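You operate a simulated robot arm through the tools that you are given. There is no shell and no other tool. Be economical: measure what you need, move in short steps, check, and stop when the job is done.

You run a simulated robot arm. Do the job below in one go: nothing can be reset, and whatever is moved stays where it is left.

JOB
Press the liner home in the black-banded nozzle and put it in slot 2 of the blue tray.
Fine: into the nest, slide in, lever down; pull the slide out again. Set down upright: what you pick out.

It is judged by the outcome, as a careful person would: the job done as asked, and still so three seconds after it is handed in. It fails if anything else is knocked over, pushed out of place, dropped, spilled or broken.

ROBOT AND FRAMES
A 7-joint arm with a two-finger parallel gripper, fixed in place. Base frame: the origin is at the foot of the arm, x ahead of it, y to its left, z up. Lengths are in cm, angles in degrees, forces in N, time in s.
With the tool pointing down near the work surface it reaches from about 24 to 68 cm from the base axis. Its first joint turns from -66.0 to 66.0 degrees. Payload 2.4 kg.
Tool frame: the origin (TCP) lies between the finger pads and is the grasp point; the fingertips stand 3 cm ahead of it; z points along the fingers, y is the line along which they close. The gripper opens to 9.4 cm. The fingers are 2.8 cm wide and 1 cm thick; the gripper's body (5 by 9.6 cm) begins 5.5 cm behind the TCP.
Orientation is that of the tool frame in the base frame, as a unit quaternion [w, x, y, z]. With the fingers straight down and closing along the base's y, the tool's x points along the base's -x, its y along +y and its z along -z.

CONTROLS
- The arm moves only by the tool servo_tool. Its argument "commands" is a list of rows, each a list of 3 entries, a list of its own where there are three numbers: the shift along the tool's x, y, z in units of 150 mm (1.0 is 150 mm), then the turn, a rotation vector about the tool's x, y, z in units of 45 degrees (1.0 is 45 degrees), then the finger opening in cm, from 0 to 9.4. In form: [[[dx, dy, dz], [rx, ry, rz], jaw], ...]. A call has 1 to 8 rows; each row is the pose to reach, as a shift and turn from the pose commanded when the call began, along the tool's axes at that moment. A call with a number of a shift or a turn outside -1 to 1 is refused whole. Each row takes 0.2 s and may step no farther than 5 cm and 8.6 degrees from the row before; otherwise, or with a gripper value out of range, the whole call is refused. A pose out of reach is approached as far as the arm can. The call stops where the force on the tool passes 60 N (or 10 N more than at its start, if that is more) or the arm is blocked; 0.2 s more then pass. The fingers move at their own pace (about 15.3 cm/s each) and stop on an object; they squeeze with about 31 N. The grip force told is the motor's: it shows also when the fingers shut on nothing. Time passes only in rows, and 0.2 s behind the last, so rows that repeat a pose let the fingers close. It gives the time, the measured TCP pose, the force on the tool (base axes), the opening and the grip force at its end, in the units of the frame above (readings bear some noise), with the torque about the TCP (base axes, N m) and any sound that the robot's microphone picked up.
- Cameras (640 x 400 px; columns grow to the right, rows downward): "scene" is fixed at [5.7, 49.83, 144.42]; the picture's right is [-0.48, -0.88, 0.00], its down [-0.49, 0.27, -0.83] and it looks along [0.73, -0.40, -0.56] (base axes); focal length 329 px, centre (320, 200). "wrist" rides on the gripper at [7.6, 1.4, -10.2] in the tool frame; the picture's right is [-0.18, 0.98, 0.00], its down [-0.75, -0.14, -0.64] and it looks along [-0.63, -0.12, 0.77] (tool axes); focal length 243 px, centre (320, 200). There is no depth. A picture from a camera that has moved, and an enlarged one, comes with that camera's place and axes in the base frame and with its lens.
- capture(camera): a new picture of that camera. It takes no simulated time.
- inspect(camera, box): a new picture of the part [left, top, right, bottom] of that camera's present view, enlarged. It takes no simulated time.
- hand_in(): hands the job in; it is judged then, once.

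Work in short steps. Places have to be worked out from the pictures, the camera data and where the tool is seen: move nearer, look again, correct. Check each grasp and each placing, and mend what went wrong. You have 120 turns and 68 pictures in all, those below and enlarged ones among them. Open the gripper and draw the arm clear of the work before you hand the job in, unless the task says otherwise; then end with one line.

The tools are called after "Emit:" as a command line: name --argument value ..., lists and objects as JSON in quotes. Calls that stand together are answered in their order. servo_tool: Moves the arm, as the interface text tells. Its arguments: {"type":"object","properties":{"commands":{"type":"array"}},"required":["commands"]} The other tools are called the same way: capture (camera) takes a picture; inspect (camera, box) takes an enlarged picture of a part of a camera's view; hand_in () hands the job in.

At the start:

```text
time_s: 0.0
tcp_pos: [33.92, 15.48, 122.71]
orientation: [0.0, 0.0, 1.0, 0.0]
ft_force: [-0.5, 0.1, -1.1]
torque: [0.03, -0.01, 0.01]
width: 9.41
grip_force: 0.1
```

scene: 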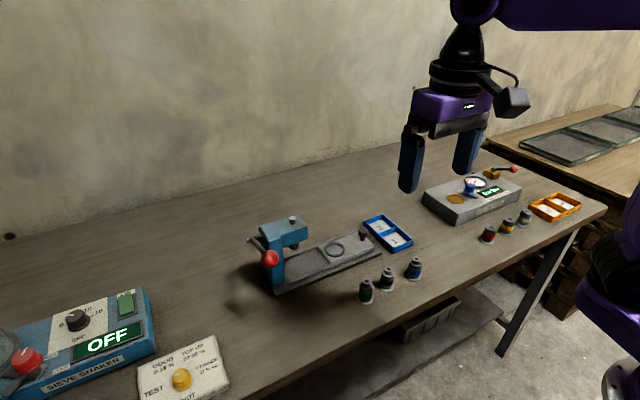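
wrist: 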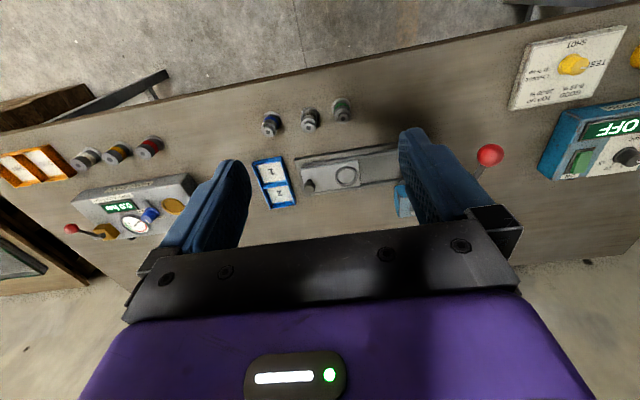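

I see a blue press with a slide, a blue two-slot tray and three nozzles in front of it. I'll enlarge both views to identify the parts.

Emit:
inspect --camera "scene" --box '[240, 190, 440, 315]'

Emit:
inspect --camera "wrist" --box '[240, 80, 520, 255]'

Emit:
inspect --camera "scene" --box '[400, 150, 600, 275]'

```text
3.20 times, centred on (340, 252) of scene
camera zoom: at [5.7, 49.83, 144.42], right [-0.48, -0.88, 0.0], down [-0.49, 0.27, -0.83], along [0.73, -0.4, -0.56], focal length 1052 px, centre (256, 32)
```

zoom: 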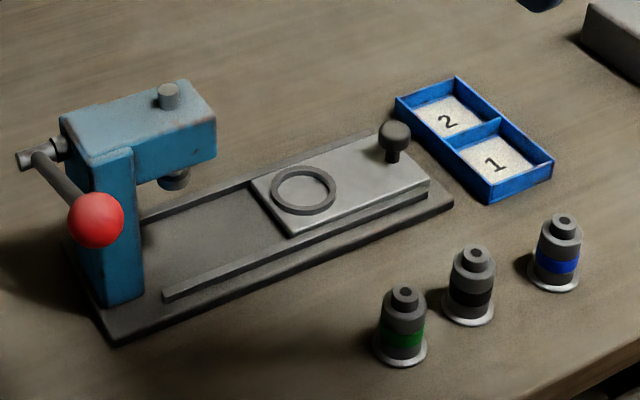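

```text
2.29 times, centred on (380, 168) of wrist
camera zoom: at [26.28, 16.79, 132.84], right [0.18, 0.98, 0.0], down [0.75, -0.14, 0.64], along [0.63, -0.12, -0.77], focal length 555 px, centre (183, 274)
```

zoom: 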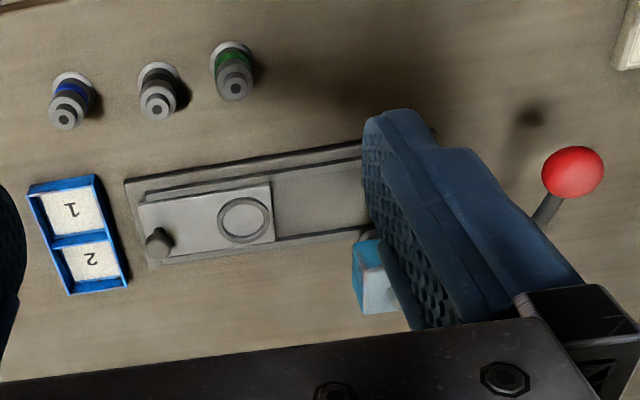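

```text
3.20 times, centred on (500, 212) of scene
camera zoom: at [5.7, 49.83, 144.42], right [-0.48, -0.88, 0.0], down [-0.49, 0.27, -0.83], along [0.73, -0.4, -0.56], focal length 1052 px, centre (-256, 160)
```

zoom: 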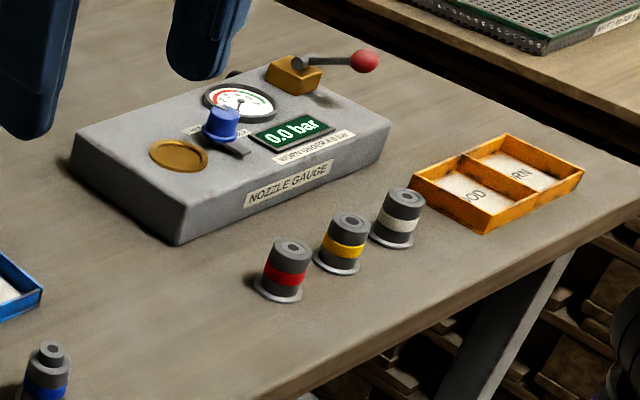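

The black-banded nozzle is the middle one, at about (44.3, 11.1). I'll move above it at z≈107 and look down.

Emit:
servo_tool --commands '[[[-0.17, -0.073, 0.25], [0, 0, 0], 9.4], [[-0.35, -0.146, 0.5], [0, 0, 0], 9.4], [[-0.52, -0.22, 0.75], [0, 0, 0], 9.4], [[-0.693, -0.293, 1.0], [0, 0, 0], 9.4]]'

Emit:
capture --camera "wrist"

```text
time_s: 1.0
tcp_pos: [44.12, 11.0, 107.63]
orientation: [0.001, 0.0, 1.0, 0.0]
ft_force: [0.7, -0.2, -0.2]
torque: [-0.01, 0.01, -0.01]
width: 9.39
grip_force: 0.1
```

```text
62 pictures are left
camera wrist: at [36.63, 12.35, 117.78], right [0.18, 0.98, 0.0], down [0.75, -0.14, 0.64], along [0.63, -0.12, -0.77], focal length 243 px, centre (320, 200)
```

wrist: 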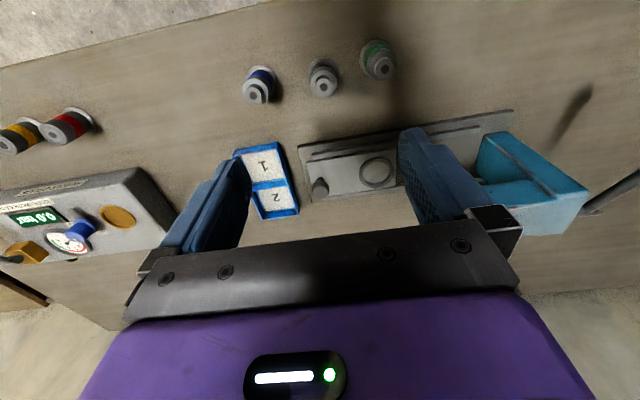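

The nozzles, tray and slide all show in this view. I'll enlarge it for accurate positions.

Emit:
inspect --camera "wrist" --box '[220, 20, 420, 145]'

Emit:
inspect --camera "wrist" --box '[220, 100, 420, 225]'

```text
3.20 times, centred on (320, 82) of wrist
camera zoom: at [36.63, 12.35, 117.78], right [0.18, 0.98, 0.0], down [0.75, -0.14, 0.64], along [0.63, -0.12, -0.77], focal length 776 px, centre (320, 576)
```

zoom: 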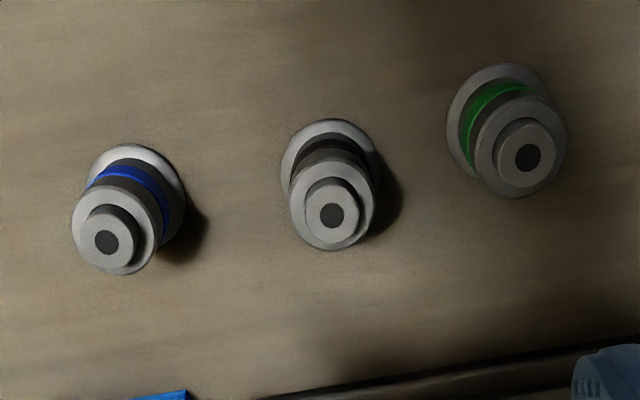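

```text
3.20 times, centred on (320, 162) of wrist
camera zoom: at [36.63, 12.35, 117.78], right [0.18, 0.98, 0.0], down [0.75, -0.14, 0.64], along [0.63, -0.12, -0.77], focal length 776 px, centre (320, 320)
```

zoom: 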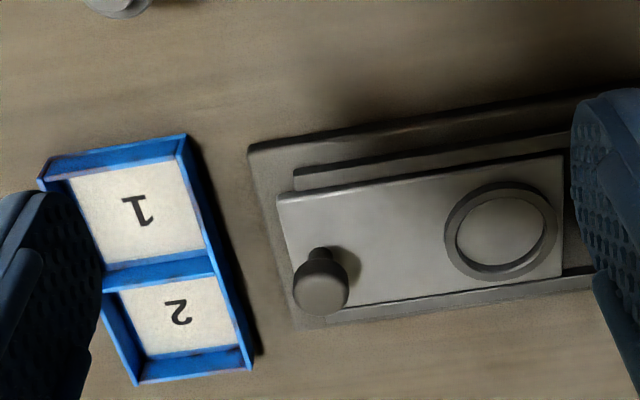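

From this view the black nozzle is at about (43.65, 11.35) with its top at z≈91. I'll come down above it and check the centring.

Emit:
servo_tool --commands '[[[0.01, 0.01, 0.25], [0, 0, 0], 5.5], [[0.02, 0.02, 0.5], [0, 0, 0], 5.5], [[0.03, 0.023, 0.72], [0, 0, 0], 5.5]]'

Emit:
capture --camera "wrist"

Emit:
inspect --camera "scene" --box '[320, 190, 480, 290]'

```text
time_s: 1.8
tcp_pos: [43.82, 11.25, 96.73]
orientation: [0.001, 0.0, 1.0, 0.001]
ft_force: [-0.1, 0.3, -0.2]
torque: [0.01, 0.03, -0.01]
width: 5.49
grip_force: 0.0
```

```text
59 pictures are left
camera wrist: at [36.13, 12.71, 106.98], right [0.18, 0.98, 0.0], down [0.75, -0.14, 0.64], along [0.63, -0.12, -0.77], focal length 243 px, centre (320, 200)
```

wrist: 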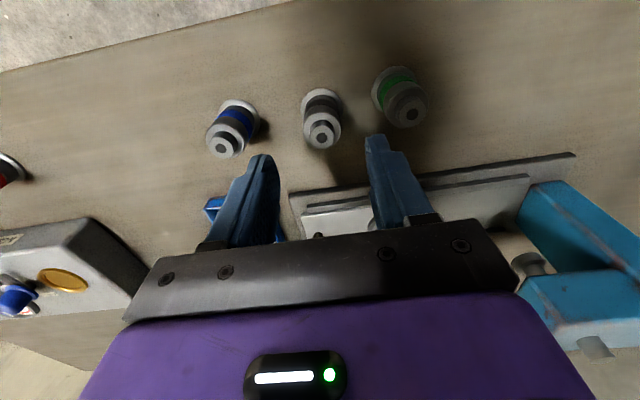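

```text
4.00 times, centred on (400, 240) of scene
camera zoom: at [5.7, 49.83, 144.42], right [-0.48, -0.88, 0.0], down [-0.49, 0.27, -0.83], along [0.73, -0.4, -0.56], focal length 1314 px, centre (0, 40)
```

zoom: 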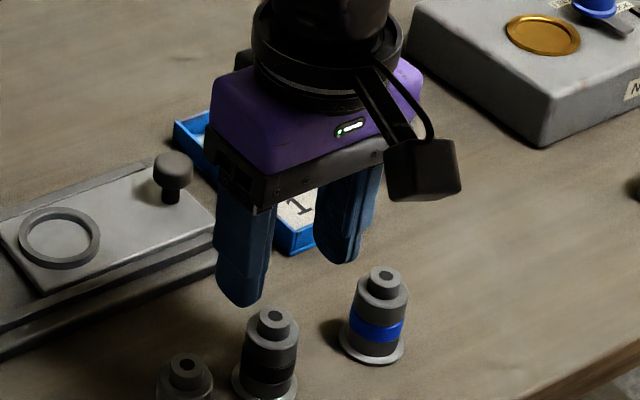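

The nozzle is at about (43.5, 11.35), between the fingers. I'll lower to TCP z≈89.8 and close.

Emit:
servo_tool --commands '[[[0.023, 0, 0.15], [0, 0, 0], 5.5], [[0.023, 0, 0.31], [0, 0, 0], 5.5], [[0.023, 0, 0.463], [0, 0, 0], 5.5], [[0.023, 0, 0.463], [0, 0, 0], 5.5], [[0.023, 0, 0.463], [0, 0, 0], 2], [[0.023, 0, 0.463], [0, 0, 0], 2], [[0.023, 0, 0.463], [0, 0, 0], 2]]'

Emit:
capture --camera "wrist"

Emit:
inspect --camera "scene" --box '[320, 220, 480, 320]'

```text
time_s: 3.4
tcp_pos: [43.44, 11.37, 89.86]
orientation: [0.0, 0.001, 1.0, 0.0]
ft_force: [2.2, 0.2, 1.8]
torque: [0.02, -0.14, 0.04]
width: 2.91
grip_force: 31.1
```

```text
57 pictures are left
camera wrist: at [35.86, 12.76, 100.09], right [0.18, 0.98, 0.0], down [0.75, -0.14, 0.64], along [0.63, -0.12, -0.77], focal length 243 px, centre (320, 200)
```

wrist: 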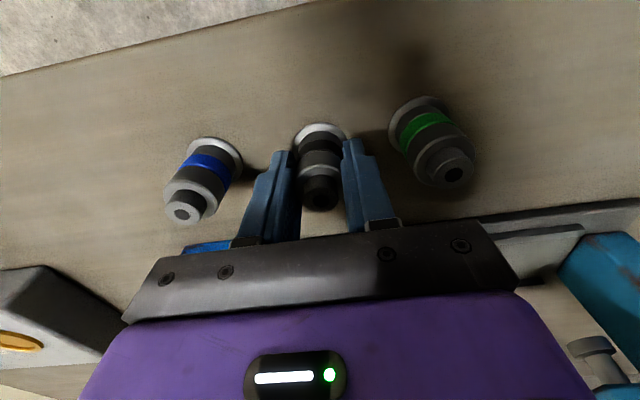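

```text
4.00 times, centred on (400, 270) of scene
camera zoom: at [5.7, 49.83, 144.42], right [-0.48, -0.88, 0.0], down [-0.49, 0.27, -0.83], along [0.73, -0.4, -0.56], focal length 1314 px, centre (0, -80)
```

zoom: 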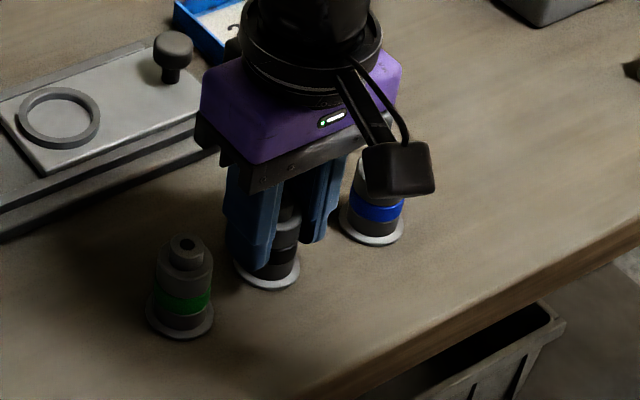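

I have it: width 2.91, grip 31 N. I'll lift 10 cm straight up and check the hold.

Emit:
servo_tool --commands '[[[0, 0, -0.1], [0, 0, 0], 2], [[0, 0, -0.35], [0, 0, 0], 2], [[0, 0, -0.65], [0, 0, 0], 2]]'

Emit:
capture --camera "wrist"

Emit:
inspect --camera "scene" --box '[300, 160, 460, 260]'

```text
time_s: 4.2
tcp_pos: [43.56, 11.39, 99.49]
orientation: [0.0, 0.0, 1.0, 0.0]
ft_force: [-0.7, 0.7, -0.8]
torque: [-0.01, 0.03, 0.0]
width: 1.97
grip_force: 0.2
```

```text
55 pictures are left
camera wrist: at [35.85, 12.67, 109.79], right [0.18, 0.98, 0.0], down [0.75, -0.14, 0.64], along [0.63, -0.12, -0.77], focal length 243 px, centre (320, 200)
```

wrist: 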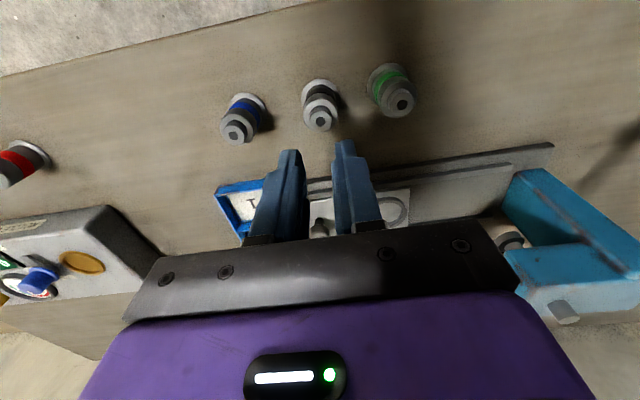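

```text
4.00 times, centred on (380, 210) of scene
camera zoom: at [5.7, 49.83, 144.42], right [-0.48, -0.88, 0.0], down [-0.49, 0.27, -0.83], along [0.73, -0.4, -0.56], focal length 1314 px, centre (80, 160)
```

zoom: 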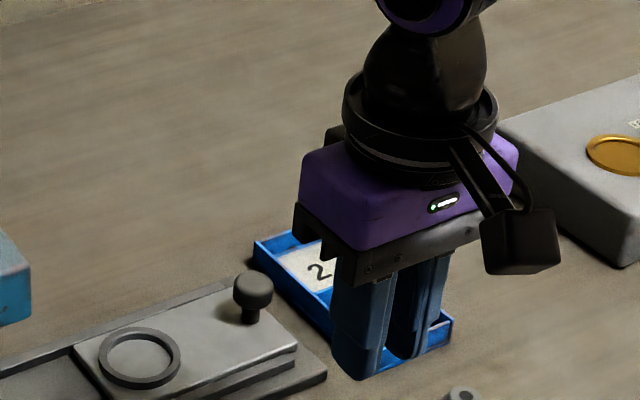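

It slipped out: the fingers are closed to 1.97 and the nozzle is still standing. I'll measure it more precisely before trying again, lower and better centred.

Emit:
inspect --camera "wrist" --box '[280, 60, 376, 120]'

Emit:
inspect --camera "scene" --box '[350, 250, 430, 300]'

```text
6.67 times, centred on (328, 90) of wrist
camera zoom: at [35.85, 12.67, 109.79], right [0.18, 0.98, 0.0], down [0.75, -0.14, 0.64], along [0.63, -0.12, -0.77], focal length 1618 px, centre (267, 933)
```

zoom: 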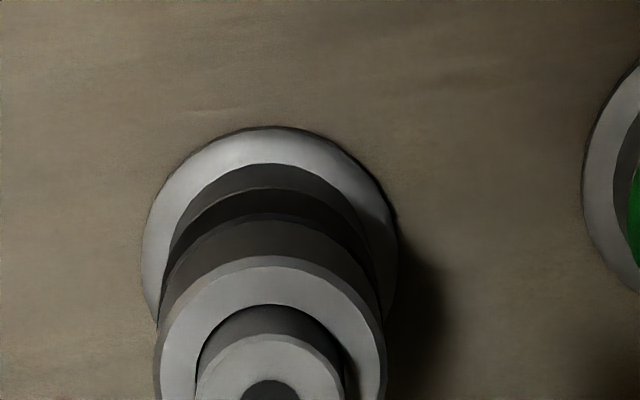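

```text
8.00 times, centred on (390, 275) of scene
camera zoom: at [5.7, 49.83, 144.42], right [-0.48, -0.88, 0.0], down [-0.49, 0.27, -0.83], along [0.73, -0.4, -0.56], focal length 2629 px, centre (-240, -400)
```

zoom: 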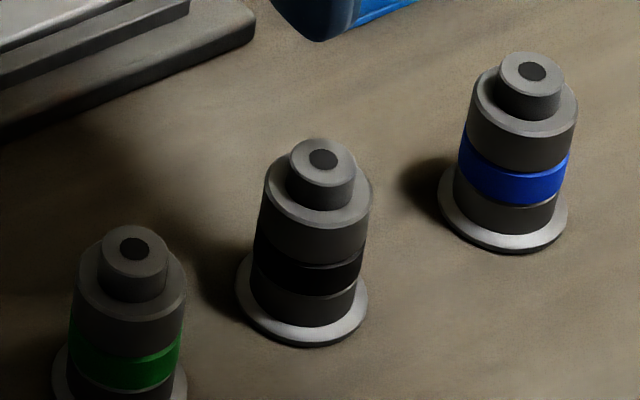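

The nozzle hasn't moved, at (43.45, 11.3), with its body shoulder at z≈89.4, so I gripped too near the top. I'll go lower, to TCP z≈88.6, and lift a little at a time.

Emit:
servo_tool --commands '[[[0.003, -0.003, 0], [0, 0, 0], 5.5], [[0.003, -0.003, 0.25], [0, 0, 0], 5.5], [[0.003, -0.003, 0.5], [0, 0, 0], 5.5], [[0.003, -0.003, 0.73], [0, 0, 0], 5.5], [[0.003, -0.003, 0.73], [0, 0, 0], 1], [[0.003, -0.003, 0.73], [0, 0, 0], 1], [[0.003, -0.003, 0.73], [0, 0, 0], 1], [[0.003, -0.003, 0.73], [0, 0, 0], 1]]'

Emit:
inspect --camera "scene" --box '[340, 230, 440, 292]'

```text
time_s: 6.0
tcp_pos: [43.49, 11.38, 88.72]
orientation: [0.0, 0.0, 1.0, 0.0]
ft_force: [-0.6, -0.7, 1.3]
torque: [-0.02, 0.09, 0.04]
width: 2.9
grip_force: 30.9
```

```text
6.40 times, centred on (390, 261) of scene
camera zoom: at [5.69, 49.83, 144.42], right [-0.48, -0.88, 0.0], down [-0.49, 0.27, -0.83], along [0.73, -0.4, -0.56], focal length 2103 px, centre (-128, -190)
```

zoom: 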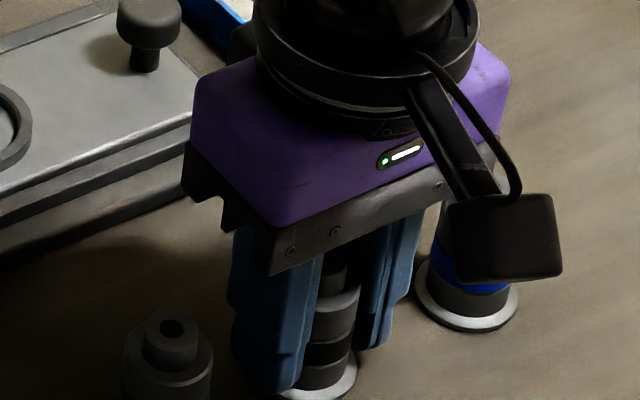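

Width is 2.90 with a full-depth grip. I'll lift 1 cm slowly and check.

Emit:
servo_tool --commands '[[[0, 0, -0.015], [0, 0, 0], 1], [[0, 0, -0.035], [0, 0, 0], 1], [[0, 0, -0.067], [0, 0, 0], 1]]'

```text
time_s: 6.8
tcp_pos: [43.38, 11.33, 89.66]
orientation: [-0.001, 0.0, 1.0, 0.001]
ft_force: [0.1, 0.2, -2.5]
torque: [-0.02, 0.0, -0.01]
width: 2.89
grip_force: 30.8
```

It holds, with a load of about −2.5 N. I'll lift to z≈98 at moderate speed and look.

Emit:
servo_tool --commands '[[[0, 0, -0.1], [0, 0, 0], 1], [[0, 0, -0.2], [0, 0, 0], 1], [[0, 0, -0.32], [0, 0, 0], 1], [[0, 0, -0.44], [0, 0, 0], 1], [[0, 0, -0.54], [0, 0, 0], 1]]'

Emit:
capture --camera "wrist"

```text
time_s: 8.0
tcp_pos: [43.49, 11.42, 97.78]
orientation: [0.001, -0.001, 1.0, 0.0]
ft_force: [0.0, -0.6, -2.0]
torque: [-0.02, -0.05, -0.04]
width: 2.89
grip_force: 30.9
```

```text
50 pictures are left
camera wrist: at [35.83, 12.71, 108.0], right [0.18, 0.98, 0.0], down [0.75, -0.14, 0.64], along [0.63, -0.12, -0.77], focal length 243 px, centre (320, 200)
```

wrist: 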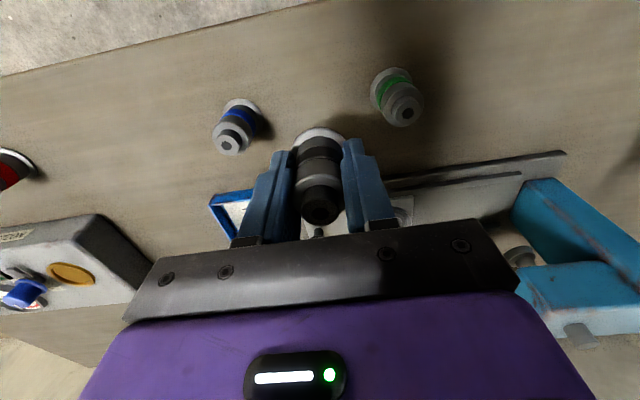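

The nozzle is held upright. I'll carry it to above the nest at about (57.4, 16.8).

Emit:
servo_tool --commands '[[[-0.1, 0.04, 0], [0, 0, 0], 1], [[-0.25, 0.1, 0], [0, 0, 0], 1], [[-0.43, 0.17, 0], [0, 0, 0], 1], [[-0.61, 0.24, 0], [0, 0, 0], 1], [[-0.78, 0.31, 0], [0, 0, 0], 1], [[-0.9, 0.35, 0], [0, 0, 0], 1], [[-0.927, 0.36, 0], [0, 0, 0], 1]]'

Emit:
capture --camera "wrist"

Emit:
inspect --camera "scene" --box '[240, 170, 400, 270]'

```text
time_s: 9.6
tcp_pos: [57.43, 16.8, 97.74]
orientation: [-0.001, 0.0, 1.0, -0.001]
ft_force: [0.1, -0.1, -1.7]
torque: [-0.02, -0.02, -0.01]
width: 2.89
grip_force: 31.0
```

```text
49 pictures are left
camera wrist: at [49.77, 18.13, 107.97], right [0.18, 0.98, 0.0], down [0.75, -0.14, 0.64], along [0.63, -0.12, -0.77], focal length 243 px, centre (320, 200)
```

wrist: 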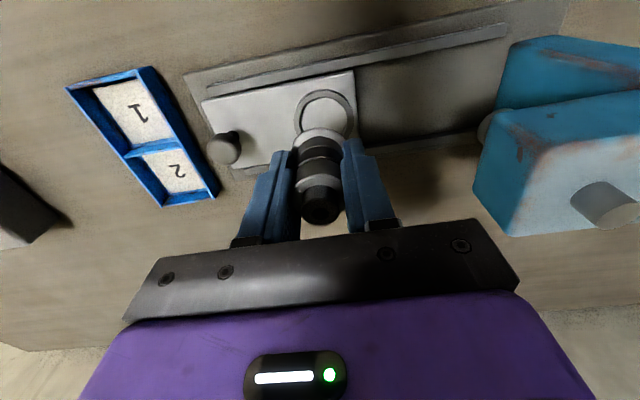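

```text
4.00 times, centred on (320, 220) of scene
camera zoom: at [5.7, 49.83, 144.42], right [-0.48, -0.88, 0.0], down [-0.49, 0.27, -0.83], along [0.73, -0.4, -0.56], focal length 1314 px, centre (320, 120)
```

zoom: 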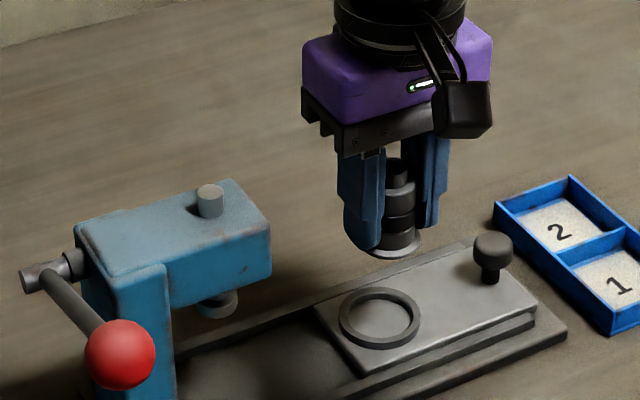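

The nozzle is over the nest area. I'll enlarge the ring to measure the offset.

Emit:
inspect --camera "wrist" --box '[260, 70, 388, 150]'

```text
5.00 times, centred on (324, 110) of wrist
camera zoom: at [49.77, 18.13, 107.97], right [0.18, 0.98, 0.0], down [0.75, -0.14, 0.64], along [0.63, -0.12, -0.77], focal length 1213 px, centre (300, 650)
```

zoom: 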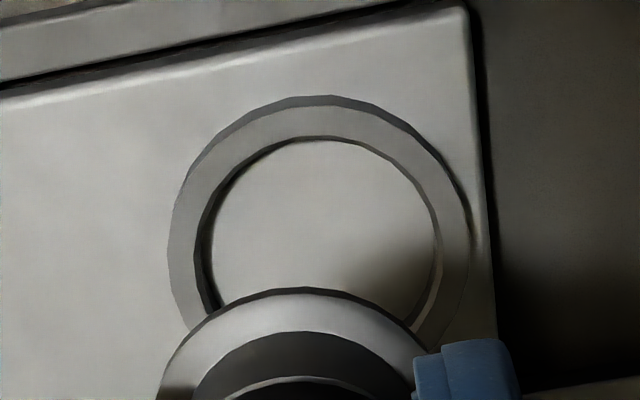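

The flange is at about (57.1, 16.7) and the ring at about (57.8, 16.95). I'll shift +0.65 in x and +0.25 in y, lower 3.5 cm, and compare again.

Emit:
servo_tool --commands '[[[-0.02, 0.008, 0.08], [0, 0, 0], 1], [[-0.043, 0.017, 0.16], [0, 0, 0], 1], [[-0.043, 0.017, 0.235], [0, 0, 0], 1], [[-0.043, 0.017, 0.235], [0, 0, 0], 1]]'

Emit:
inspect --camera "wrist" --box '[256, 90, 384, 170]'

Emit:
inspect --camera "scene" --box '[290, 200, 386, 260]'

```text
time_s: 10.6
tcp_pos: [57.99, 17.11, 94.38]
orientation: [0.0, 0.0, 1.0, 0.0]
ft_force: [0.3, -1.0, -3.0]
torque: [0.02, -0.02, 0.02]
width: 2.91
grip_force: 31.4
```

```text
5.00 times, centred on (320, 130) of wrist
camera zoom: at [50.37, 18.37, 104.46], right [0.18, 0.98, 0.0], down [0.75, -0.14, 0.64], along [0.63, -0.12, -0.77], focal length 1213 px, centre (320, 550)
```

zoom: 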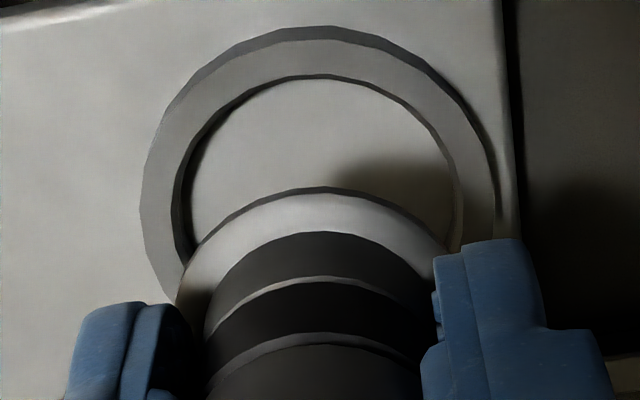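

```text
6.67 times, centred on (338, 230) of scene
camera zoom: at [5.7, 49.83, 144.42], right [-0.48, -0.88, 0.0], down [-0.49, 0.27, -0.83], along [0.73, -0.4, -0.56], focal length 2191 px, centre (200, 0)
```

zoom: 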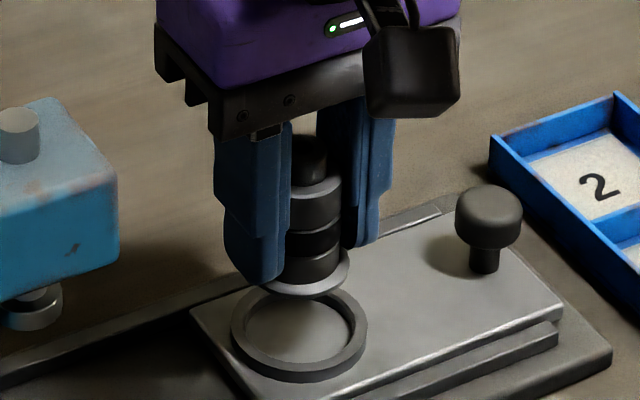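

The flange is nearly over the ring. I'll lower another 1.6 cm so there's less parallax error, then look again.

Emit:
servo_tool --commands '[[[0, 0, 0.05], [0, 0, 0], 1], [[0, 0, 0.107], [0, 0, 0], 1], [[0, 0, 0.107], [0, 0, 0], 1]]'

Emit:
inspect --camera "wrist" --box '[256, 90, 384, 170]'

Emit:
inspect --camera "scene" --box '[300, 225, 364, 265]'

```text
time_s: 11.4
tcp_pos: [58.05, 16.96, 92.66]
orientation: [0.0, 0.0, 1.0, 0.0]
ft_force: [-0.3, 0.5, -2.2]
torque: [0.02, 0.02, -0.01]
width: 2.93
grip_force: 31.6
```

```text
5.00 times, centred on (320, 130) of wrist
camera zoom: at [50.37, 18.35, 102.85], right [0.18, 0.98, 0.0], down [0.75, -0.14, 0.64], along [0.63, -0.12, -0.77], focal length 1213 px, centre (320, 550)
```

zoom: 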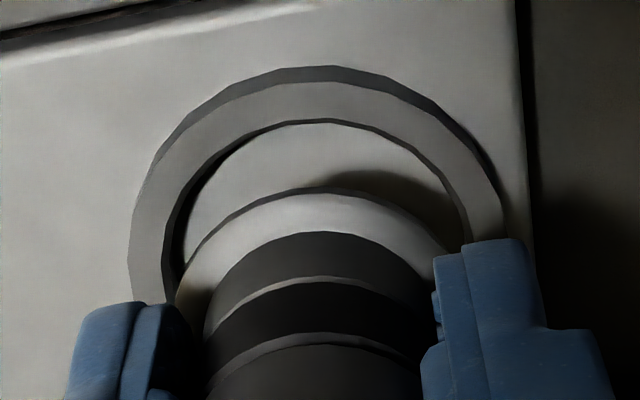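

```text
10.00 times, centred on (332, 245) of scene
camera zoom: at [5.7, 49.83, 144.42], right [-0.48, -0.88, 0.0], down [-0.49, 0.27, -0.83], along [0.73, -0.4, -0.56], focal length 3286 px, centre (200, -250)
```

zoom: 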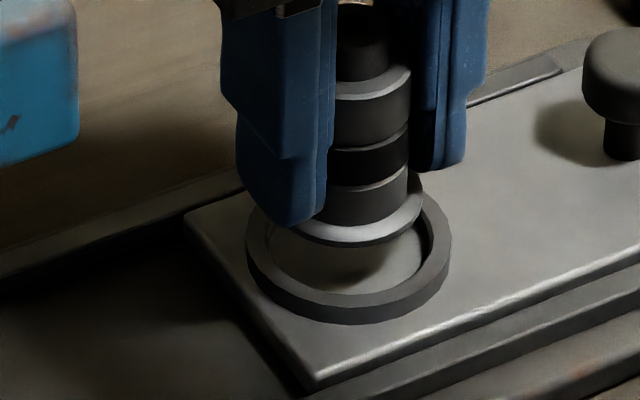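

Both views show the flange centred on the ring within about 1 mm, and the ring top is at about z=87.65. I'll lower to just inside the rim and watch the force.

Emit:
servo_tool --commands '[[[0, 0, 0.04], [0, 0, 0], 1], [[0, 0, 0.08], [0, 0, 0], 1], [[0, 0, 0.1], [0, 0, 0], 1], [[0, 0, 0.1], [0, 0, 0], 1]]'

Emit:
inspect --camera "wrist" --box '[256, 90, 384, 170]'

Emit:
inspect --camera "scene" --box '[300, 225, 364, 265]'

```text
time_s: 12.4
tcp_pos: [58.02, 17.03, 91.15]
orientation: [0.0, 0.0, 1.0, 0.0]
ft_force: [0.3, 0.1, -2.0]
torque: [0.02, -0.03, 0.0]
width: 2.89
grip_force: 30.1
```

```text
5.00 times, centred on (320, 130) of wrist
camera zoom: at [50.38, 18.34, 101.35], right [0.18, 0.98, 0.0], down [0.75, -0.14, 0.64], along [0.63, -0.12, -0.77], focal length 1213 px, centre (320, 550)
```

zoom: 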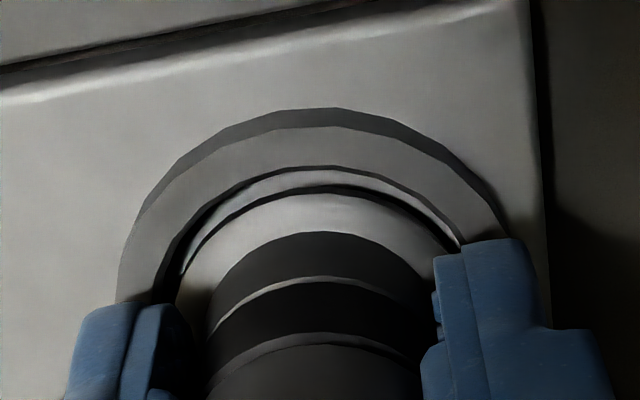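

```text
10.00 times, centred on (332, 245) of scene
camera zoom: at [5.7, 49.83, 144.42], right [-0.48, -0.88, 0.0], down [-0.49, 0.27, -0.83], along [0.73, -0.4, -0.56], focal length 3286 px, centre (200, -250)
```

zoom: 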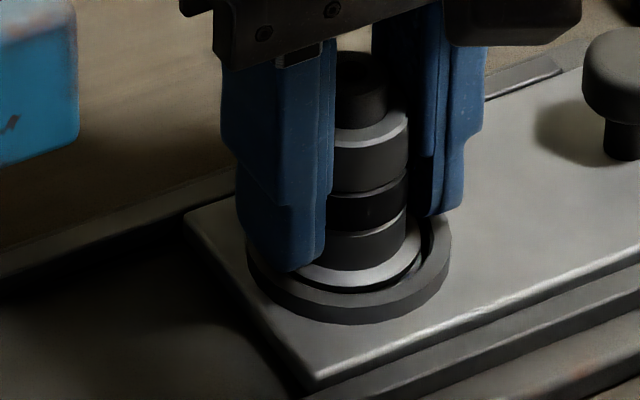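

The flange is just inside the rim with no contact. I'll ease down in 1–2 mm steps.

Emit:
servo_tool --commands '[[[0, 0, 0.01], [0, 0, 0], 1], [[0, 0, 0.02], [0, 0, 0], 1], [[0, 0, 0.02], [0, 0, 0], 1]]'

```text
time_s: 13.2
tcp_pos: [58.06, 17.06, 90.88]
orientation: [0.001, 0.0, 1.0, -0.001]
ft_force: [-3.0, 0.6, 8.5]
torque: [-0.02, 0.25, -0.01]
width: 2.88
grip_force: 30.3
```

There's about 10 N of contact, with Fx −3. I'll look at whether it is seated on the slide or caught on the rim.

Emit:
inspect --camera "wrist" --box '[272, 100, 368, 160]'

Emit:
inspect --camera "scene" --box '[315, 235, 355, 260]'

```text
6.67 times, centred on (320, 130) of wrist
camera zoom: at [50.38, 18.33, 101.13], right [0.18, 0.98, 0.0], down [0.75, -0.14, 0.64], along [0.63, -0.12, -0.77], focal length 1618 px, centre (320, 667)
```

zoom: 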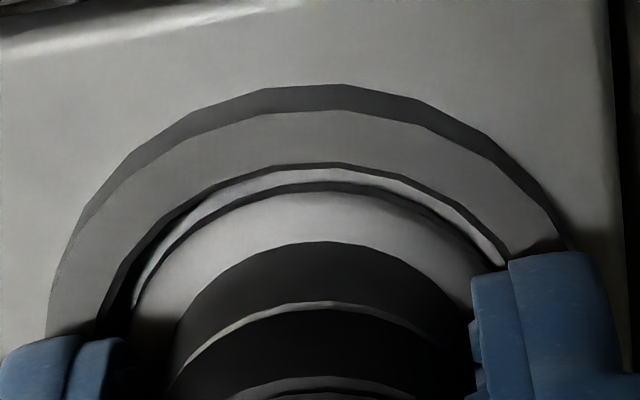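

```text
16.00 times, centred on (335, 248) of scene
camera zoom: at [5.67, 49.83, 144.42], right [-0.48, -0.88, 0.0], down [-0.49, 0.27, -0.83], along [0.73, -0.4, -0.56], focal length 5258 px, centre (80, -560)
```

zoom: 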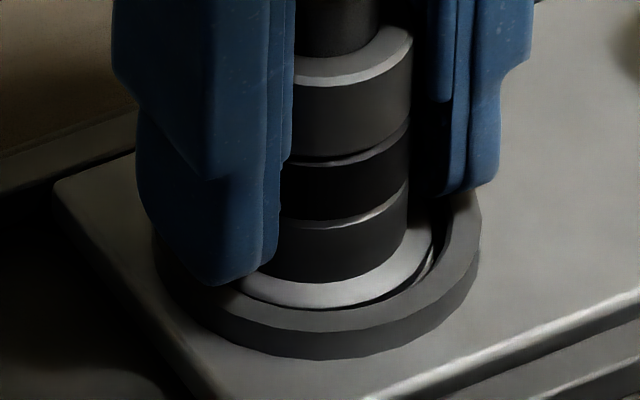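

The gap is on the near (−x) and −y sides, so the flange is rubbing on the far side. I'll raise it 3 mm, shift (−0.12, −0.08) and lower again.

Emit:
servo_tool --commands '[[[0, 0, -0.02], [0, 0, 0], 1], [[0.008, -0.005, -0.02], [0, 0, 0], 1], [[0.008, -0.005, -0.01], [0, 0, 0], 1], [[0.008, -0.005, 0.0], [0, 0, 0], 1], [[0.008, -0.005, 0.01], [0, 0, 0], 1], [[0.008, -0.005, 0.01], [0, 0, 0], 1]]'

Emit:
inspect --camera "wrist" --box '[272, 100, 368, 160]'

```text
time_s: 14.6
tcp_pos: [57.98, 17.08, 90.94]
orientation: [0.002, 0.001, 1.0, 0.001]
ft_force: [-6.4, -1.0, 22.7]
torque: [-0.07, 0.2, 0.02]
width: 2.9
grip_force: 31.0
```

```text
6.67 times, centred on (320, 130) of wrist
camera zoom: at [50.27, 18.3, 101.06], right [0.18, 0.98, 0.0], down [0.75, -0.14, 0.64], along [0.63, -0.12, -0.76], focal length 1618 px, centre (320, 667)
```

zoom: 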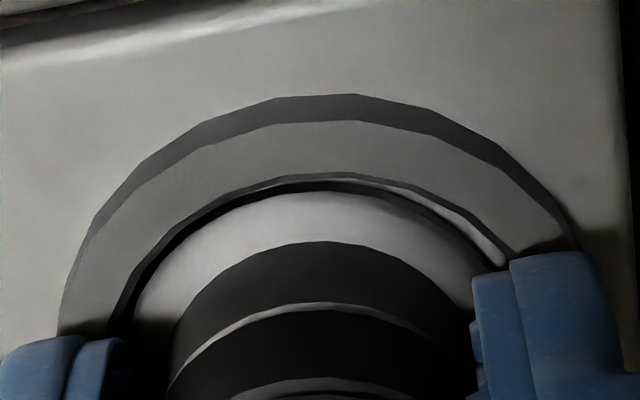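

Vertical force built up at about the same height, base z≈87.2, which fits being seated on the slide surface. I'll unload slightly and check in the scene view.

Emit:
servo_tool --commands '[[[0, 0, -0.008], [0, 0, 0], 1], [[0, 0, -0.008], [0, 0, 0], 1]]'

Emit:
inspect --camera "scene" --box '[315, 235, 355, 260]'

```text
time_s: 15.2
tcp_pos: [57.97, 16.96, 90.83]
orientation: [0.002, 0.0, 1.0, 0.0]
ft_force: [0.3, 0.8, 13.3]
torque: [0.05, -0.12, 0.0]
width: 2.9
grip_force: 31.0
```

```text
16.00 times, centred on (335, 248) of scene
camera zoom: at [5.67, 49.83, 144.42], right [-0.48, -0.88, 0.0], down [-0.49, 0.27, -0.83], along [0.73, -0.4, -0.56], focal length 5258 px, centre (80, -560)
```

zoom: 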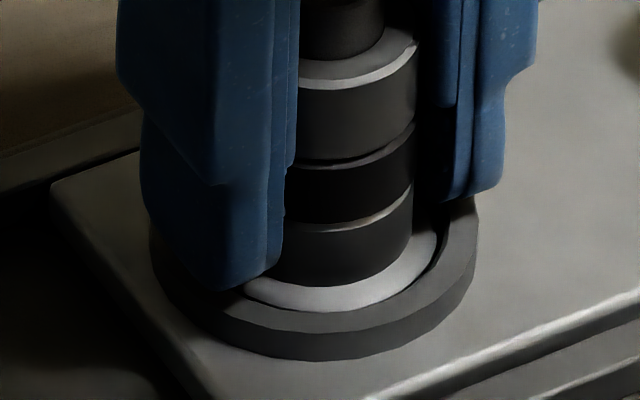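

The flange sits inside and below the ring rim. I'll open the fingers, rise a little and check.

Emit:
servo_tool --commands '[[[0, 0, 0], [0, 0, 0], 4.5], [[0, 0, 0], [0, 0, 0], 4.5], [[0, 0, -0.2], [0, 0, 0], 4.5], [[0, 0, -0.5], [0, 0, 0], 4.5], [[0, 0, -0.8], [0, 0, 0], 4.5]]'

Emit:
capture --camera "wrist"

Emit:
inspect --camera "scene" --box '[220, 190, 412, 310]'

```text
time_s: 16.4
tcp_pos: [57.83, 16.98, 102.81]
orientation: [-0.001, 0.001, 1.0, -0.001]
ft_force: [0.4, 0.6, -1.4]
torque: [0.01, 0.03, -0.01]
width: 4.49
grip_force: 0.1
```

```text
36 pictures are left
camera wrist: at [50.26, 18.3, 113.01], right [0.18, 0.98, 0.0], down [0.75, -0.14, 0.64], along [0.63, -0.12, -0.77], focal length 243 px, centre (320, 200)
```

wrist: 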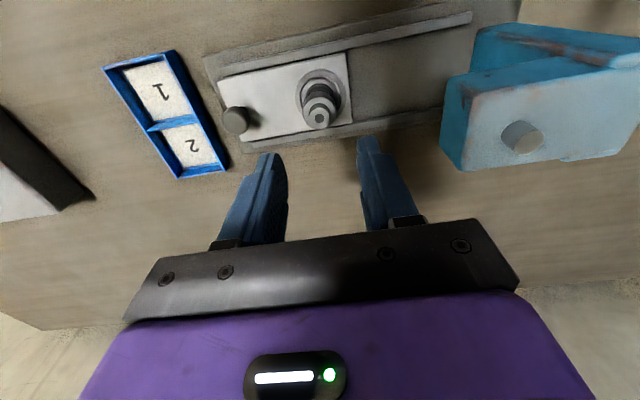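

```text
3.33 times, centred on (316, 250) of scene
camera zoom: at [5.69, 49.83, 144.42], right [-0.48, -0.88, 0.0], down [-0.49, 0.27, -0.83], along [0.73, -0.4, -0.56], focal length 1095 px, centre (333, 33)
```

zoom: 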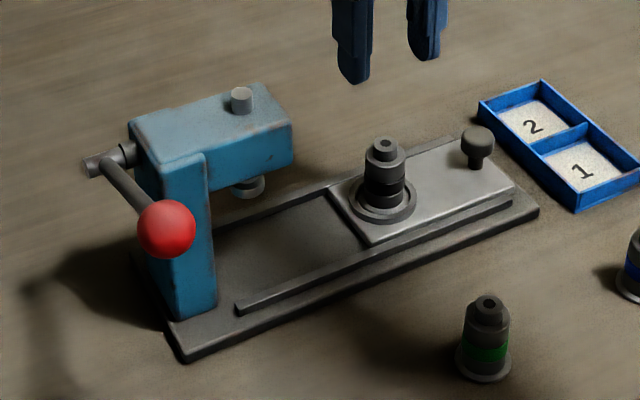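

The nozzle is seated in the nest. The knob is at about (57.4, 8.8) with its top at z≈91, and the slide runs along +y. I'll close the fingers, move to the −y side of the knob and come down.

Emit:
servo_tool --commands '[[[0.01, -0.26, 0], [0, 0, 0], 0], [[0.02, -0.52, 0], [0, 0, 0], 0], [[0.03, -0.78, 0], [0, 0, 0], 0], [[0.03, -0.78, 0.3], [0, 0, 0], 0], [[0.03, -0.78, 0.55], [0, 0, 0], 0], [[0.03, -0.78, 0.77], [0, 0, 0], 0], [[0.03, -0.78, 0.77], [0, 0, 0], 0]]'

Emit:
capture --camera "wrist"

Emit:
inspect --camera "scene" --box '[280, 180, 440, 280]'

```text
time_s: 18.0
tcp_pos: [57.35, 5.2, 91.17]
orientation: [0.0, 0.0, 1.0, 0.0]
ft_force: [0.5, 0.8, 0.2]
torque: [-0.01, -0.01, 0.02]
width: 0.0
grip_force: 30.5
```

```text
34 pictures are left
camera wrist: at [49.73, 6.6, 101.37], right [0.18, 0.98, 0.0], down [0.75, -0.14, 0.64], along [0.63, -0.12, -0.77], focal length 243 px, centre (320, 200)
```

wrist: 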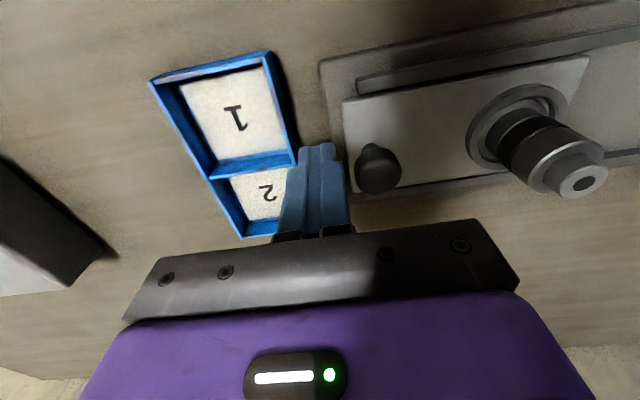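

```text
4.00 times, centred on (360, 230) of scene
camera zoom: at [5.7, 49.83, 144.42], right [-0.48, -0.88, 0.0], down [-0.49, 0.27, -0.83], along [0.73, -0.4, -0.56], focal length 1314 px, centre (160, 80)
```

zoom: 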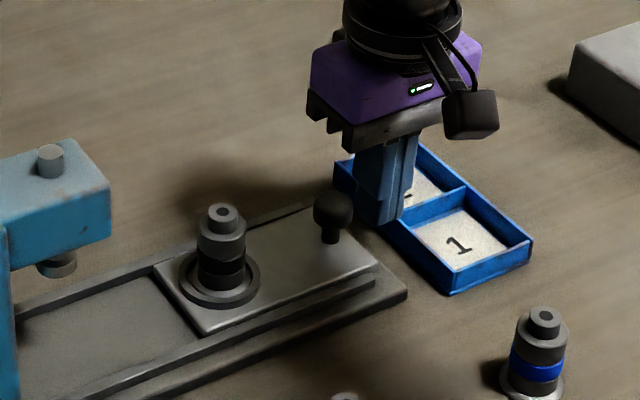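

The closed fingers are just beside the knob. I'll push +y slowly for the first 8 cm.

Emit:
servo_tool --commands '[[[0, 0.05, 0], [0, 0, 0], 0], [[0, 0.1, 0], [0, 0, 0], 0], [[0, 0.17, 0], [0, 0, 0], 0], [[0, 0.24, 0], [0, 0, 0], 0], [[-0.003, 0.31, 0], [0, 0, 0], 0], [[-0.006, 0.38, 0], [0, 0, 0], 0], [[-0.008, 0.45, 0], [0, 0, 0], 0], [[-0.01, 0.52, 0], [0, 0, 0], 0]]'

Emit:
capture --camera "scene"

```text
time_s: 19.8
tcp_pos: [57.63, 13.1, 91.29]
orientation: [0.0, 0.0, 1.0, 0.0]
ft_force: [0.2, -1.1, 0.1]
torque: [-0.04, 0.03, -0.02]
width: 0.01
grip_force: 31.5
```

```text
32 pictures are left
```

scene: 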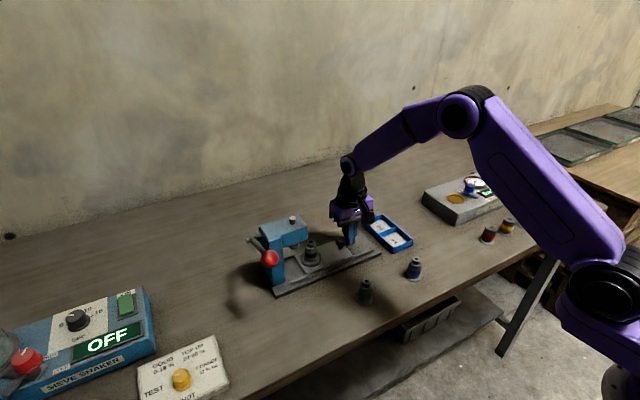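

The slide is moving freely, with the knob now at about y=15.3. I'll push on in small steps toward the stop.

Emit:
servo_tool --commands '[[[-0.001, 0.05, 0], [0, 0, 0], 0], [[-0.002, 0.1, 0], [0, 0, 0], 0], [[-0.003, 0.14, 0], [0, 0, 0], 0], [[-0.004, 0.18, 0], [0, 0, 0], 0], [[-0.005, 0.21, 0], [0, 0, 0], 0], [[-0.005, 0.21, 0], [0, 0, 0], 0]]'

Emit:
inspect --camera "scene" --box '[240, 190, 400, 290]'

Emit:
capture --camera "wrist"

```text
time_s: 21.2
tcp_pos: [57.7, 16.22, 91.19]
orientation: [0.0, 0.001, 1.0, 0.0]
ft_force: [-0.2, -1.3, 0.8]
torque: [-0.02, -0.02, 0.06]
width: 0.0
grip_force: 31.0
```

```text
4.00 times, centred on (320, 240) of scene
camera zoom: at [5.69, 49.83, 144.42], right [-0.48, -0.88, 0.0], down [-0.49, 0.27, -0.83], along [0.73, -0.4, -0.56], focal length 1314 px, centre (320, 40)
```

zoom: 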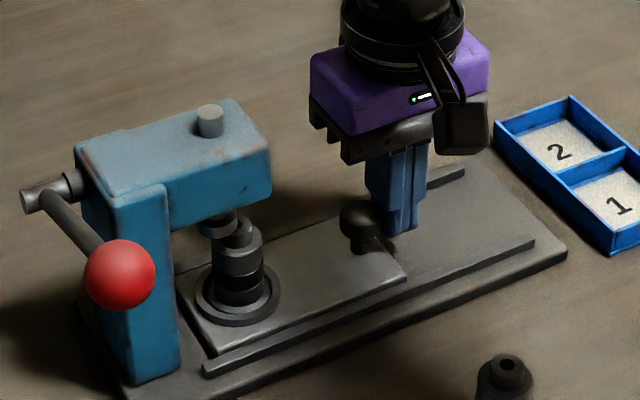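

```text
30 pictures are left
camera wrist: at [50.04, 17.52, 101.48], right [0.18, 0.98, 0.0], down [0.75, -0.14, 0.64], along [0.63, -0.12, -0.77], focal length 243 px, centre (320, 200)
```

wrist: 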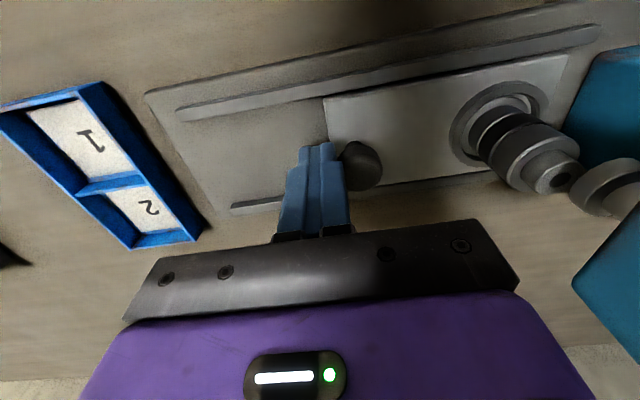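

The ram is still about 1–1.5 cm further in (+y). I'll continue in small steps and watch the force.

Emit:
servo_tool --commands '[[[0, 0.02, 0], [0, 0, 0], 0], [[0, 0.04, 0], [0, 0, 0], 0], [[-0.001, 0.06, 0], [0, 0, 0], 0], [[-0.001, 0.08, 0], [0, 0, 0], 0], [[-0.001, 0.1, 0], [0, 0, 0], 0], [[-0.001, 0.1, 0], [0, 0, 0], 0]]'

Emit:
inspect --camera "scene" --box '[250, 200, 362, 270]'

```text
time_s: 22.6
tcp_pos: [57.71, 17.25, 91.21]
orientation: [-0.001, 0.002, 1.0, -0.001]
ft_force: [-3.7, -17.6, 3.2]
torque: [-0.33, 0.05, -0.01]
width: 0.0
grip_force: 31.0
```

```text
5.71 times, centred on (306, 235) of scene
camera zoom: at [5.68, 49.78, 144.44], right [-0.48, -0.88, 0.0], down [-0.49, 0.27, -0.83], along [0.73, -0.4, -0.56], focal length 1878 px, centre (400, 0)
```

zoom: 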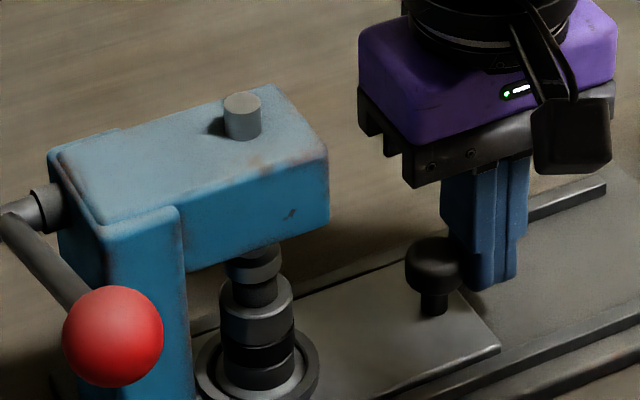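

The slide hit its stop (−17.6 N) with the nozzle under the ram. I'll back off 1 cm and rise clear.

Emit:
servo_tool --commands '[[[0, -0.1, 0], [0, 0, 0], 0], [[0, -0.1, -0.3], [0, 0, 0], 0], [[0, -0.1, -0.6], [0, 0, 0], 0], [[0, -0.1, -0.9], [0, 0, 0], 0], [[0.2, -0.1, -1.0], [0, 0, 0], 0], [[0.5, 0.0, -1.0], [0, 0, 0], 0], [[0.75, 0.15, -1.0], [0, 0, 0], 0], [[0.9, 0.4, -1.0], [0, 0, 0], 0]]'

Emit:
capture --camera "wrist"

```text
time_s: 24.4
tcp_pos: [44.37, 23.57, 106.29]
orientation: [0.0, 0.001, 1.0, 0.0]
ft_force: [0.1, -0.3, -1.0]
torque: [-0.04, 0.0, -0.03]
width: 0.0
grip_force: 30.7
```

```text
28 pictures are left
camera wrist: at [36.57, 24.94, 116.44], right [0.19, 0.98, 0.0], down [0.75, -0.14, 0.64], along [0.63, -0.12, -0.77], focal length 243 px, centre (320, 200)
```

wrist: 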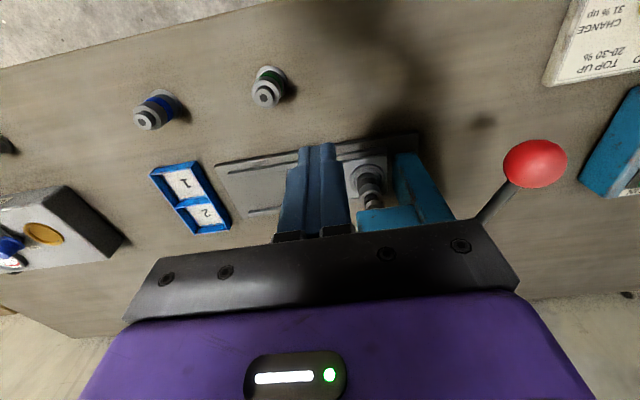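

Triangulating puts the lever ball at about (47.4, 37.2, 102.8), pointing toward me and slightly up from a pivot near (60, 37, 98.7). I'll move above it with the fingers open to check.

Emit:
servo_tool --commands '[[[0, 0, -0.3], [0, 0, 0], 6], [[-0.05, 0.25, -0.42], [0, 0, 0], 6], [[-0.1, 0.5, -0.42], [0, 0, 0], 6], [[-0.15, 0.75, -0.42], [0, 0, 0], 6], [[-0.2, 0.91, -0.42], [0, 0, 0], 6], [[-0.2, 0.91, -0.42], [0, 0, 0], 6]]'

Emit:
capture --camera "wrist"

Emit:
capture --camera "scene"

```text
time_s: 25.8
tcp_pos: [47.32, 37.22, 112.7]
orientation: [0.0, 0.0, 1.0, 0.001]
ft_force: [-0.9, 0.0, -0.5]
torque: [-0.02, -0.02, 0.04]
width: 5.98
grip_force: 0.1
```

```text
27 pictures are left
camera wrist: at [39.57, 38.62, 122.74], right [0.18, 0.98, 0.0], down [0.75, -0.14, 0.64], along [0.63, -0.12, -0.77], focal length 243 px, centre (320, 200)
```

wrist: 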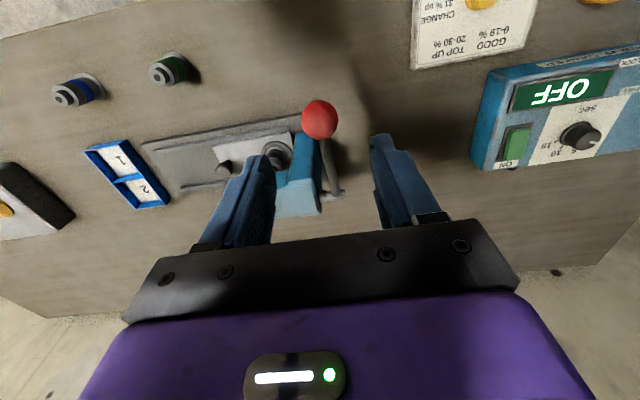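

```text
26 pictures are left
```

scene: 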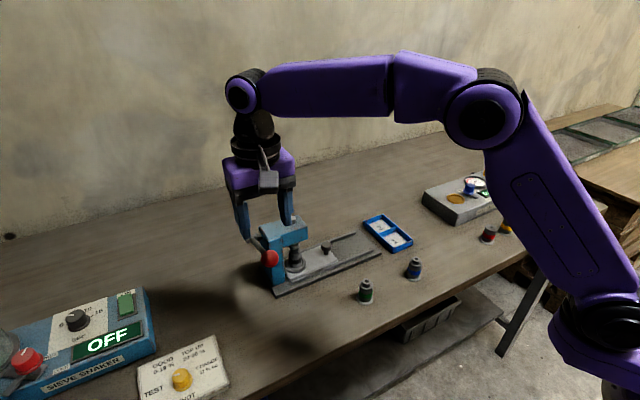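

The ball is now fixed at (46.95, 37.2, 103.6). I'll lower the fingers around it and close.

Emit:
servo_tool --commands '[[[0.027, 0, 0.2], [0, 0, 0], 6], [[0.027, 0, 0.4], [0, 0, 0], 6], [[0.027, 0, 0.61], [0, 0, 0], 6], [[0.027, 0, 0.61], [0, 0, 0], 1], [[0.027, 0, 0.61], [0, 0, 0], 1], [[0.027, 0, 0.61], [0, 0, 0], 1]]'

Emit:
capture --camera "wrist"

```text
time_s: 27.2
tcp_pos: [46.77, 37.21, 103.47]
orientation: [-0.001, 0.001, 1.0, -0.001]
ft_force: [-3.1, -11.8, 0.9]
torque: [-0.06, 0.16, -0.15]
width: 3.35
grip_force: 45.1
```

```text
25 pictures are left
camera wrist: at [39.17, 38.58, 113.6], right [0.19, 0.98, 0.0], down [0.75, -0.14, 0.64], along [0.63, -0.12, -0.77], focal length 243 px, centre (320, 200)
```

wrist: 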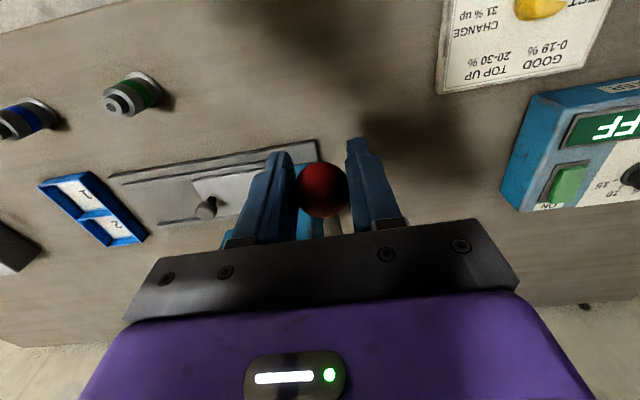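

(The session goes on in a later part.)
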